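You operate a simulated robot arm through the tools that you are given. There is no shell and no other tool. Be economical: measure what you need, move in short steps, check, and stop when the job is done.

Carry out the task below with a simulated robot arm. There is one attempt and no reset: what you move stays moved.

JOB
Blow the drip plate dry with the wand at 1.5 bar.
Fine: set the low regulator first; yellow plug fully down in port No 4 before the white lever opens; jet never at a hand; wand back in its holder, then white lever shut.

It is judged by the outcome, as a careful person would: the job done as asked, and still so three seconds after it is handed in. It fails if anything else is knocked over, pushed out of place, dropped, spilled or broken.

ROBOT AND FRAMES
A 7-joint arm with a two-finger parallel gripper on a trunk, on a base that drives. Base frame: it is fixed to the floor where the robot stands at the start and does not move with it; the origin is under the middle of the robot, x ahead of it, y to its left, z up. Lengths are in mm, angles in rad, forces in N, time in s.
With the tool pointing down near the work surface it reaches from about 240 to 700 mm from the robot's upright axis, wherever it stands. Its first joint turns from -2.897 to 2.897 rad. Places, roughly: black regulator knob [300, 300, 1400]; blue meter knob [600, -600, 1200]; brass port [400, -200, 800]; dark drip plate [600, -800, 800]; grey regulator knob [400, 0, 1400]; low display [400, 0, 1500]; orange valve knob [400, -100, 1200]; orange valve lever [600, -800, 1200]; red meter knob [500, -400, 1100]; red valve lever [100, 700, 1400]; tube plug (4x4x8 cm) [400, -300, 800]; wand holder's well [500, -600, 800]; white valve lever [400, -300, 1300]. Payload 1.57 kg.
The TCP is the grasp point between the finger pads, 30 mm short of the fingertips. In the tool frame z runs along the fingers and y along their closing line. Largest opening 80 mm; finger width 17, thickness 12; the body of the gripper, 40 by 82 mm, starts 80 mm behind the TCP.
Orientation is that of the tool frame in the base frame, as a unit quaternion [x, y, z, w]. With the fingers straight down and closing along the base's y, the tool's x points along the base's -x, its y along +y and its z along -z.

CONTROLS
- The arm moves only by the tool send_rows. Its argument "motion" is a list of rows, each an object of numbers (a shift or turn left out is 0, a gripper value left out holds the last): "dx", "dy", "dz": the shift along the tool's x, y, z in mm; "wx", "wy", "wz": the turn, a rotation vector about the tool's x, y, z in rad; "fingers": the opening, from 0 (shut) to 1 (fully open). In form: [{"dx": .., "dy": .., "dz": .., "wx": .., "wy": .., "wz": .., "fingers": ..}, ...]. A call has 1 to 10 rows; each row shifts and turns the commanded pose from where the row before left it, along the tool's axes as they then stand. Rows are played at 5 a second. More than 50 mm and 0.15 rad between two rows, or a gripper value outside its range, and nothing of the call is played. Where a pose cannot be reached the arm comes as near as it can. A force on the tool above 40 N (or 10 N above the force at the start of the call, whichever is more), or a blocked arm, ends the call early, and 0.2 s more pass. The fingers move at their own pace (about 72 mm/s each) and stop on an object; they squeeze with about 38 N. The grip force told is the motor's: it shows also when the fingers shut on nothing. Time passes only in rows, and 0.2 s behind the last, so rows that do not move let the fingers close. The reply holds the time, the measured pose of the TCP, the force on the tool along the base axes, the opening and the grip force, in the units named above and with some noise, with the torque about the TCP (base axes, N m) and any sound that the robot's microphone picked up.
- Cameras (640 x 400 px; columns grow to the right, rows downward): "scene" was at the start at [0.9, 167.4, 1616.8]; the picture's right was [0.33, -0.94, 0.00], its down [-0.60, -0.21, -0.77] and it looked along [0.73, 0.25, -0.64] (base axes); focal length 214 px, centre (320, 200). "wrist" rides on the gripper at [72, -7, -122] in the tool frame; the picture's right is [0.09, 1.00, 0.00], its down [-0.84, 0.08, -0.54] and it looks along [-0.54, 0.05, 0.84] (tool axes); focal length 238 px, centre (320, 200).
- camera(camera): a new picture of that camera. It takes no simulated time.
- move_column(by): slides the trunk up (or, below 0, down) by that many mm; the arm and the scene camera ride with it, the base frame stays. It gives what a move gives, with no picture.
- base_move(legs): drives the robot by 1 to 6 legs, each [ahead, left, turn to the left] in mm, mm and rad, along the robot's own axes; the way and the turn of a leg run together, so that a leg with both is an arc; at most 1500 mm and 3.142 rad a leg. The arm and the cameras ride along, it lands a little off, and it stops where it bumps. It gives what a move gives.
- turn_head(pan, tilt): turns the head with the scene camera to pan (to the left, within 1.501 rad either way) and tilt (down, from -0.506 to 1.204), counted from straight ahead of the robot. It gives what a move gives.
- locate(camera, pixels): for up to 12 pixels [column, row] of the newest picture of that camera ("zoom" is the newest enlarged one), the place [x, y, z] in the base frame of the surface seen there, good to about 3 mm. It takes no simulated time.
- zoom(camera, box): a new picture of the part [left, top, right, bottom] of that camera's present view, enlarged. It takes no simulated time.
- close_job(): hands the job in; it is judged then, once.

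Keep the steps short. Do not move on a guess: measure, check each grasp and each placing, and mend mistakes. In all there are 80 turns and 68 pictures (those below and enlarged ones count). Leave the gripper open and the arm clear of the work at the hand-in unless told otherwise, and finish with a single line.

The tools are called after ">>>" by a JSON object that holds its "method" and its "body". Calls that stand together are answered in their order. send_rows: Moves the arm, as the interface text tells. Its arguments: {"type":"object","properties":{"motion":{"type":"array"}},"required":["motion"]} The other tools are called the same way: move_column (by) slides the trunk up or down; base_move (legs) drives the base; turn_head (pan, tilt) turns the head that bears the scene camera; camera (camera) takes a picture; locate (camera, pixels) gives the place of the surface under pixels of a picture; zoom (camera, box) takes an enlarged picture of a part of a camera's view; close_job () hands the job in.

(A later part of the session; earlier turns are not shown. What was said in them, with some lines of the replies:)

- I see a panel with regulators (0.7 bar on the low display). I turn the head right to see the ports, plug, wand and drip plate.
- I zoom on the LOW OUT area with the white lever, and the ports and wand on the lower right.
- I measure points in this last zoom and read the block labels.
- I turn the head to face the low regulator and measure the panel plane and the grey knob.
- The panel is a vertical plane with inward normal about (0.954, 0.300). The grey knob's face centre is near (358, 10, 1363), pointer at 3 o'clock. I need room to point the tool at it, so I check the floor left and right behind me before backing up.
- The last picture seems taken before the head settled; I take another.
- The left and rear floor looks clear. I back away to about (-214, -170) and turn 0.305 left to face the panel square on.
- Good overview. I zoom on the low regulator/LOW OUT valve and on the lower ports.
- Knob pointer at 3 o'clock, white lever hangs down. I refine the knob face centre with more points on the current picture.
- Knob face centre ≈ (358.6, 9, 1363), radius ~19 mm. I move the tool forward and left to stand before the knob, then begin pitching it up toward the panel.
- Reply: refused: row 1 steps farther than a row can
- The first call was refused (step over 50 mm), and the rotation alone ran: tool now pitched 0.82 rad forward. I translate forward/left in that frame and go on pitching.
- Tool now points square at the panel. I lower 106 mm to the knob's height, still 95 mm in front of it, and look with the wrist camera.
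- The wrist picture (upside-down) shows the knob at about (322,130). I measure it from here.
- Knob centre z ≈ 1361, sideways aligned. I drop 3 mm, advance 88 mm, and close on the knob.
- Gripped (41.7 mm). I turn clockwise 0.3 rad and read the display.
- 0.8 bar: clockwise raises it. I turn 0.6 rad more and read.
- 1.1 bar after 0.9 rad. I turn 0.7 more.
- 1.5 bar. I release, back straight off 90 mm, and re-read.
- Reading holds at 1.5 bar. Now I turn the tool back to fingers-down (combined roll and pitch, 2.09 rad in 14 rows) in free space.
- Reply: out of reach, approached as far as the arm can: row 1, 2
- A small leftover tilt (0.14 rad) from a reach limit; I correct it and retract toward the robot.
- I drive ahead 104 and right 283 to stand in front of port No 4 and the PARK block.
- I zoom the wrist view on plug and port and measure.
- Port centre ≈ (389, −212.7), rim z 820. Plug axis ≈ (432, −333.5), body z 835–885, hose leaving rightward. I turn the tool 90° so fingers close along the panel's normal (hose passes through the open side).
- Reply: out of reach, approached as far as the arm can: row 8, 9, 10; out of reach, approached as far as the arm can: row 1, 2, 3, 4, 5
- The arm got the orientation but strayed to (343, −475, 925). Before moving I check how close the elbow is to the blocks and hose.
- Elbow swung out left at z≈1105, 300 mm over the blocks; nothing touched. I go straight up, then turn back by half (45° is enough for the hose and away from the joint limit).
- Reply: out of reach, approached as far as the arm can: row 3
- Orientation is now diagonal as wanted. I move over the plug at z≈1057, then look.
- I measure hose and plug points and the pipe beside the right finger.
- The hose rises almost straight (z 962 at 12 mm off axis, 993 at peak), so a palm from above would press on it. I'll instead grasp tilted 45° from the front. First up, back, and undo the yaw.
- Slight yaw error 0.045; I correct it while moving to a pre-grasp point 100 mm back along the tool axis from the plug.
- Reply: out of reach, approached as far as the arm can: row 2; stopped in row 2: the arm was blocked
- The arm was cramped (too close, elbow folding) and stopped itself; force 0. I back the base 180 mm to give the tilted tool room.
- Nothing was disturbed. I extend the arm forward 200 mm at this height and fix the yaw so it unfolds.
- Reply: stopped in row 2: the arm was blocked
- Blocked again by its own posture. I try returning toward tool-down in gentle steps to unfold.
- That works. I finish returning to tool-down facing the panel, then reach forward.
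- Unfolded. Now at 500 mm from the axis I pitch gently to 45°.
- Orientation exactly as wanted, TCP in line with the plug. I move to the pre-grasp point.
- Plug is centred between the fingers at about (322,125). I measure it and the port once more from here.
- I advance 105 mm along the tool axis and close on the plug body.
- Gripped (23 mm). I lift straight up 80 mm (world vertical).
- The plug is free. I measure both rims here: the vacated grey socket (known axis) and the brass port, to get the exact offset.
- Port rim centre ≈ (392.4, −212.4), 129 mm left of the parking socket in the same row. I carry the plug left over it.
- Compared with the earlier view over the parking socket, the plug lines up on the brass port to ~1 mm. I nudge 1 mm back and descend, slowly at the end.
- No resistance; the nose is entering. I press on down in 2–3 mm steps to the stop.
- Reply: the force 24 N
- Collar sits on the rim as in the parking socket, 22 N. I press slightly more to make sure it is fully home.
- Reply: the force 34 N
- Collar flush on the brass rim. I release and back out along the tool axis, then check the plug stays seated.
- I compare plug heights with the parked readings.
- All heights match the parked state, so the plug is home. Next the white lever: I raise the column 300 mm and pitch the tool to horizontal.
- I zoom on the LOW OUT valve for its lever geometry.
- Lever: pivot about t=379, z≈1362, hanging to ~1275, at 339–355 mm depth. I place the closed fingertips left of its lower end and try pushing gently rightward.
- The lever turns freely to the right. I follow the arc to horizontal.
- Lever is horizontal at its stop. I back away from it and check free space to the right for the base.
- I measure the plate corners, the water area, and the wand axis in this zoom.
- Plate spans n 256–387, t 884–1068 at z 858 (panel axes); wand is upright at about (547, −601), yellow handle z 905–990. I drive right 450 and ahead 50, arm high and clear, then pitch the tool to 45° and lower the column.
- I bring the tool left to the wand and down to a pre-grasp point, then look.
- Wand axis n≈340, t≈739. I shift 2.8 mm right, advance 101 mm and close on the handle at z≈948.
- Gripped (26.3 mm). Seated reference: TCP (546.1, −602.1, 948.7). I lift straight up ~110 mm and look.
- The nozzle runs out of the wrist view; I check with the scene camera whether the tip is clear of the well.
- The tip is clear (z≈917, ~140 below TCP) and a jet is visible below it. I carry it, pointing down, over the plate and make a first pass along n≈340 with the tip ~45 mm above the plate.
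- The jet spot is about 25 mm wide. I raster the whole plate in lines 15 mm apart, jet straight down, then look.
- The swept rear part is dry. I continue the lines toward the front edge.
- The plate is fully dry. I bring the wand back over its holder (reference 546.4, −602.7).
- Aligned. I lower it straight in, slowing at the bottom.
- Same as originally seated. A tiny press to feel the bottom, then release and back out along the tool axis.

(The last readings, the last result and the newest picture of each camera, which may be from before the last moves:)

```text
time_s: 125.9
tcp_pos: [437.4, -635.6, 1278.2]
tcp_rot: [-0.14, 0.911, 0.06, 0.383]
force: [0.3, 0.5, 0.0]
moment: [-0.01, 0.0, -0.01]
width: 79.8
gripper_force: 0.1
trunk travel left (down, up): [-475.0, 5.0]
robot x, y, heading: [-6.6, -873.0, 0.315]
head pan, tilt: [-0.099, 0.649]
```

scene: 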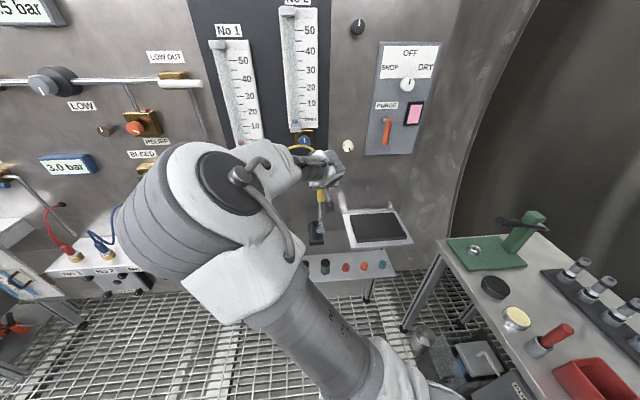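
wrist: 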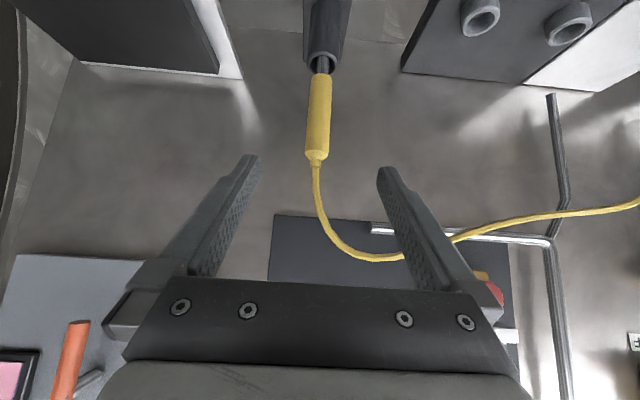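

Wand is back in its holder. Now I pitch to horizontal with fingers closed and drive left to the white lever.

>>> {"method": "send_rows", "body": {"motion": [{"wy": -0.098, "fingers": 0}, {"wy": -0.098}, {"wy": -0.098}, {"wy": -0.098}, {"wy": -0.098}, {"wy": -0.098}, {"wy": -0.098}, {"wy": -0.098}, {}]}}

>>> {"method": "base_move", "body": {"legs": [[-50, 290, 0]]}}

```text
time_s: 127.9
tcp_pos: [423.6, -629.0, 1308.2]
tcp_rot: [-0.12, 0.778, 0.094, 0.61]
force: [-1.2, -0.4, 0.3]
moment: [0.01, 0.03, 0.0]
width: 0.2
gripper_force: 20.8
out of reach, approached as far as the arm can: row 4, 5, 6, 7, 8
trunk travel left (down, up): [-475.0, 5.0]
robot x, y, heading: [-9.9, -877.0, 0.316]
head pan, tilt: [-0.099, 0.649]
```

```text
time_s: 130.6
tcp_pos: [288.6, -371.1, 1307.8]
tcp_rot: [-0.119, 0.778, 0.093, 0.61]
force: [-0.9, -0.1, -0.6]
moment: [-0.02, 0.02, 0.0]
width: 0.0
gripper_force: 21.7
trunk travel left (down, up): [-475.0, 5.0]
robot x, y, heading: [-143.2, -617.3, 0.31]
head pan, tilt: [-0.099, 0.649]
```

The last 0.24 rad of pitch was out of reach there. I move forward and up to a point in front of the lever and finish the pitch.

>>> {"method": "send_rows", "body": {"motion": [{"dx": -35.8, "dz": 17.3, "dy": -3.5}, {"dx": -35.8, "dz": 17.3, "dy": -3.5}, {"dx": -35.8, "dz": 17.3, "dy": -3.4}, {"wy": -0.08}, {"wy": -0.08}, {"wy": -0.08}, {}, {}]}}

>>> {"method": "zoom", "body": {"camera": "scene", "box": [160, 40, 416, 200]}}

```text
time_s: 132.4
tcp_pos: [363.3, -357.5, 1401.1]
tcp_rot: [-0.109, 0.713, 0.104, 0.685]
force: [-0.4, 0.1, 0.3]
moment: [-0.01, -0.02, -0.04]
width: 0.1
gripper_force: 21.2
trunk travel left (down, up): [-475.0, 5.0]
robot x, y, heading: [-149.1, -613.6, 0.312]
head pan, tilt: [-0.099, 0.649]
```

```text
2.50 times, centred on (288, 120) of scene
```

zoom: 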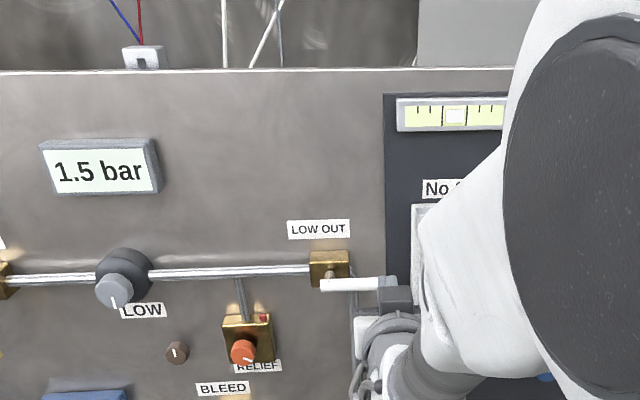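

>>> {"method": "locate", "body": {"camera": "zoom", "pixels": [[327, 285], [340, 284], [355, 284], [370, 283], [390, 282]]}}

```text
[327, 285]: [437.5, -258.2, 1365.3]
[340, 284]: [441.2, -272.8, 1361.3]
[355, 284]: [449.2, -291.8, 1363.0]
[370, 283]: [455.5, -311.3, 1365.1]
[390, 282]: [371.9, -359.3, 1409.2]
```

Lever at z≈1363, tool above its free end. I advance over it and swing it down along the arc to vertical.

>>> {"method": "send_rows", "body": {"motion": [{"dz": 30.5}, {"dz": 30.5}, {"dz": 30}, {"dx": 20}, {"dx": 18.3, "dy": -2.7}, {"dx": 19.4, "dy": 2.3}, {"dx": 18.1, "dy": 7.4}]}}

>>> {"method": "send_rows", "body": {"motion": [{"dx": 15.6, "dy": 11.7}, {"dx": 12, "dy": 15.4}, {"dx": 7.6, "dy": 17.9}, {"dy": 4}, {}]}}

>>> {"method": "zoom", "body": {"camera": "scene", "box": [160, 60, 416, 220]}}

```text
time_s: 134.0
tcp_pos: [390.6, -282.1, 1392.4]
tcp_rot: [-0.107, 0.7, 0.104, 0.698]
force: [0.4, -0.4, 0.5]
moment: [0.0, 0.0, -0.02]
width: 0.1
gripper_force: 21.2
out of reach, approached as far as the arm can: row 1, 2, 3, 4, 5, 6, 7
trunk travel left (down, up): [-475.0, 5.0]
robot x, y, heading: [-148.7, -615.0, 0.315]
head pan, tilt: [-0.099, 0.649]
```

```text
time_s: 135.2
tcp_pos: [374.3, -233.5, 1360.0]
tcp_rot: [-0.107, 0.699, 0.107, 0.699]
force: [0.7, 0.9, -0.4]
moment: [0.01, -0.01, 0.01]
width: 0.0
gripper_force: 20.6
out of reach, approached as far as the arm can: row 1
trunk travel left (down, up): [-475.0, 5.0]
robot x, y, heading: [-142.8, -615.8, 0.309]
head pan, tilt: [-0.099, 0.649]
```

```text
2.50 times, centred on (288, 140) of scene
```

zoom: 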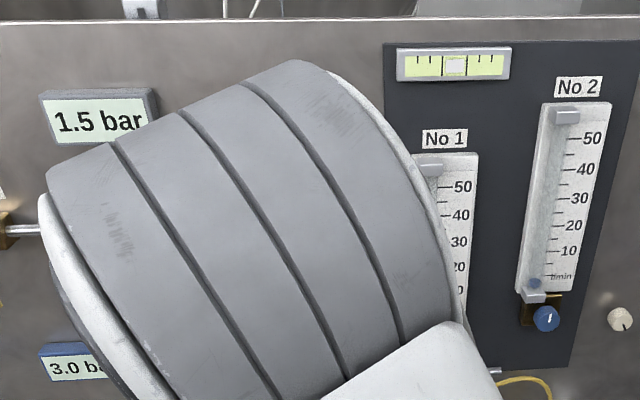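

That point was cramped again (target left of the robot) and the tool strayed short of the lever without touching (force ≈0). I back off, drive 170 left to the standing place that worked before, and return to above the lever end.

>>> {"method": "send_rows", "body": {"motion": [{"dz": -20}, {"dz": -20}, {"dz": -20}, {}]}}

>>> {"method": "base_move", "body": {"legs": [[0, 170, 0]]}}

>>> {"method": "send_rows", "body": {"motion": [{"dy": -35, "dx": -5}, {"dy": -35, "dx": -5}, {"dy": -35, "dx": -5}, {"dy": -35, "dx": -5}, {"dy": -35, "dx": -5}, {"dy": -35, "dx": -5}, {"dy": -35, "dx": -5}, {"dy": -35, "dx": -5}, {}]}}

```text
time_s: 136.2
tcp_pos: [316.6, -251.0, 1361.5]
tcp_rot: [-0.107, 0.699, 0.106, 0.699]
force: [-0.1, -0.1, 0.5]
moment: [-0.02, -0.04, 0.0]
width: 0.1
gripper_force: 21.1
trunk travel left (down, up): [-475.0, 5.0]
robot x, y, heading: [-148.3, -615.5, 0.313]
head pan, tilt: [-0.099, 0.649]
```

```text
time_s: 138.1
tcp_pos: [261.6, -87.1, 1361.5]
tcp_rot: [-0.108, 0.699, 0.108, 0.699]
force: [0.5, -0.4, 0.8]
moment: [0.0, 0.0, 0.02]
width: 0.0
gripper_force: 21.5
trunk travel left (down, up): [-475.0, 5.0]
robot x, y, heading: [-200.5, -451.8, 0.318]
head pan, tilt: [-0.099, 0.649]
```

```text
time_s: 140.1
tcp_pos: [264.2, -243.7, 1402.0]
tcp_rot: [-0.107, 0.699, 0.107, 0.698]
force: [-0.1, 0.1, -0.4]
moment: [-0.01, 0.02, 0.0]
width: 0.0
gripper_force: 21.1
out of reach, approached as far as the arm can: row 3, 4, 5, 6, 7, 8
trunk travel left (down, up): [-475.0, 5.0]
robot x, y, heading: [-196.2, -451.6, 0.318]
head pan, tilt: [-0.099, 0.649]
```

The arm is still in a folded posture. I repeat the sequence that worked: pitch down to 45°, extend to the earlier point (n 237, z 1236), gently.

>>> {"method": "send_rows", "body": {"motion": [{"wy": 0.087}, {"wy": 0.087}, {"wy": 0.087}, {"wy": 0.087}, {"wy": 0.087}, {"wy": 0.087}, {"wy": 0.087}, {"wy": 0.087}, {"wy": 0.087}, {}]}}

>>> {"method": "send_rows", "body": {"motion": [{"dx": 12.8, "dz": 26.3}, {"dx": 12.8, "dz": 26.3}, {"dx": 12.8, "dz": 26.3}, {"dx": 12.8, "dz": 26.3}, {"dx": 12.8, "dz": 26.3}, {"dx": 13, "dz": 26.3}, {}]}}

>>> {"method": "camera", "body": {"camera": "scene"}}

```text
time_s: 142.3
tcp_pos: [266.0, -240.3, 1401.1]
tcp_rot: [-0.141, 0.913, 0.059, 0.379]
force: [0.6, -0.2, -0.7]
moment: [0.0, 0.03, 0.01]
width: 0.1
gripper_force: 21.7
trunk travel left (down, up): [-475.0, 5.0]
robot x, y, heading: [-197.8, -452.3, 0.313]
head pan, tilt: [-0.099, 0.649]
```

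```text
time_s: 143.9
tcp_pos: [319.7, -222.1, 1234.7]
tcp_rot: [-0.141, 0.912, 0.058, 0.38]
force: [0.1, 0.4, 0.4]
moment: [0.03, 0.01, -0.01]
width: 0.0
gripper_force: 21.0
trunk travel left (down, up): [-475.0, 5.0]
robot x, y, heading: [-200.6, -452.8, 0.312]
head pan, tilt: [-0.099, 0.649]
```

```text
1 pictures are left
```

scene: 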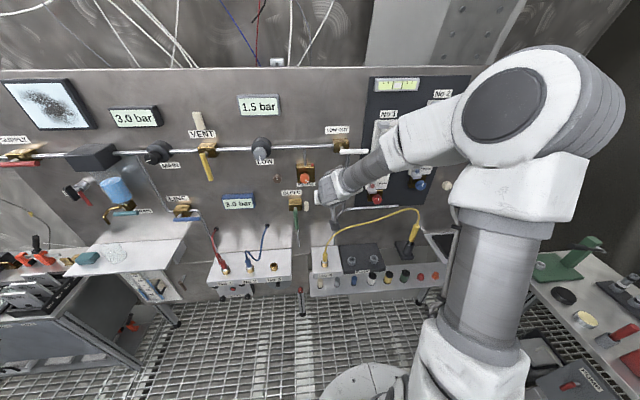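

The elbow now sits on the right, and the lever is still open (horizontal). The 45° tool pose moves well, so I'll push the lever with that. I drive 110 right and raise the fingertips in front of and above the lever's end.

>>> {"method": "base_move", "body": {"legs": [[0, -110, 0]]}}

>>> {"method": "send_rows", "body": {"motion": [{"dx": -27.7, "dz": -22.3, "dy": -6.6}, {"dx": -27.7, "dz": -22.3, "dy": -6.6}, {"dx": -27.7, "dz": -22.3, "dy": -6.6}, {"dx": -27.7, "dz": -22.3, "dy": -6.6}, {"dx": -27.7, "dz": -22.3, "dy": -6.6}, {}]}}

```text
time_s: 145.4
tcp_pos: [354.7, -324.6, 1234.7]
tcp_rot: [-0.142, 0.912, 0.059, 0.38]
force: [-0.7, -0.5, 0.2]
moment: [-0.01, 0.0, 0.0]
width: 0.1
gripper_force: 21.4
trunk travel left (down, up): [-475.0, 5.0]
robot x, y, heading: [-165.6, -555.1, 0.321]
head pan, tilt: [-0.099, 0.649]
```

```text
time_s: 146.8
tcp_pos: [380.9, -352.0, 1412.8]
tcp_rot: [-0.142, 0.912, 0.058, 0.38]
force: [-0.4, -0.8, -0.9]
moment: [0.0, 0.01, 0.01]
width: 0.2
gripper_force: 21.4
trunk travel left (down, up): [-475.0, 5.0]
robot x, y, heading: [-164.3, -558.3, 0.319]
head pan, tilt: [-0.099, 0.649]
5 turns are left
```

In place (n 258, t 450, z 1413), no limit reported. I advance over the lever's end and press it down through the first half of the arc.

>>> {"method": "send_rows", "body": {"motion": [{"dx": -19, "dz": 19.2}, {"dx": -19, "dz": 19.2}, {"dx": -19, "dz": 19.2}, {"dx": 12.8, "dz": 12.6}, {"dx": 16.3, "dz": 16.1, "dy": -2.7}, {"dx": 14.2, "dz": 14, "dy": 2.3}, {"dx": 12.8, "dz": 12.6, "dy": 7.4}, {}]}}

```text
time_s: 148.6
tcp_pos: [455.9, -319.7, 1332.2]
tcp_rot: [-0.141, 0.913, 0.058, 0.379]
force: [-0.1, -0.1, -0.3]
moment: [-0.01, 0.0, 0.0]
width: 0.0
gripper_force: 20.8
trunk travel left (down, up): [-475.0, 5.0]
robot x, y, heading: [-164.7, -560.4, 0.318]
head pan, tilt: [-0.099, 0.649]
4 turns are left
```

On path. I finish the arc to vertical and press lightly against the stop.

>>> {"method": "send_rows", "body": {"motion": [{"dx": 11.1, "dz": 11, "dy": 11.7}, {"dx": 8.5, "dz": 8.4, "dy": 15.4}, {"dx": 5.4, "dz": 5.3, "dy": 17.9}, {"dy": 3}, {"dy": 2}, {}]}}

```text
time_s: 150.0
tcp_pos: [442.0, -276.0, 1295.2]
tcp_rot: [-0.14, 0.913, 0.057, 0.378]
force: [1.9, -16.1, -0.1]
moment: [0.03, -0.04, -0.06]
width: 0.0
gripper_force: 20.4
trunk travel left (down, up): [-475.0, 5.0]
robot x, y, heading: [-166.7, -557.3, 0.322]
head pan, tilt: [-0.099, 0.649]
3 turns are left
```

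16 N sideways at t≈396: the lever is against its shut stop. I move off, back away from the panel, open the gripper and take the last picture to verify.

>>> {"method": "send_rows", "body": {"motion": [{"dy": -6}, {"dx": 23, "dz": -23.5}, {"dx": 23, "dz": -23.5}, {"dx": 23, "dz": -23.5}, {"dx": 23, "dz": -23.5, "fingers": 1}, {"dy": -30}, {"dy": -30}, {}]}}

>>> {"method": "zoom", "body": {"camera": "scene", "box": [160, 60, 480, 260]}}

```text
time_s: 151.8
tcp_pos: [336.2, -375.4, 1299.1]
tcp_rot: [-0.142, 0.912, 0.059, 0.38]
force: [-0.3, 0.4, 0.9]
moment: [0.02, -0.01, -0.01]
width: 80.1
gripper_force: 0.1
trunk travel left (down, up): [-475.0, 5.0]
robot x, y, heading: [-166.2, -555.5, 0.322]
head pan, tilt: [-0.099, 0.649]
```

```text
2.00 times, centred on (320, 160) of scene
2 turns are left
```

zoom: 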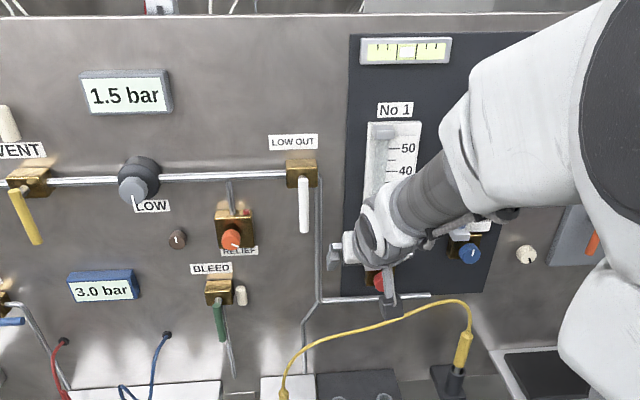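

The picture shows the white lever hanging vertical (shut), the low display at 1.5 bar, the plug in No 4, the wand in its holder, the plate dry, and the gripper open and clear. I hand in.

>>> {"method": "close_job", "body": {}}

```text
The job is handed in.
```

The drip plate was blown dry at 1.5 bar, the yellow plug is fully down in port No 4, the wand is back in its holder and the white lever is shut.
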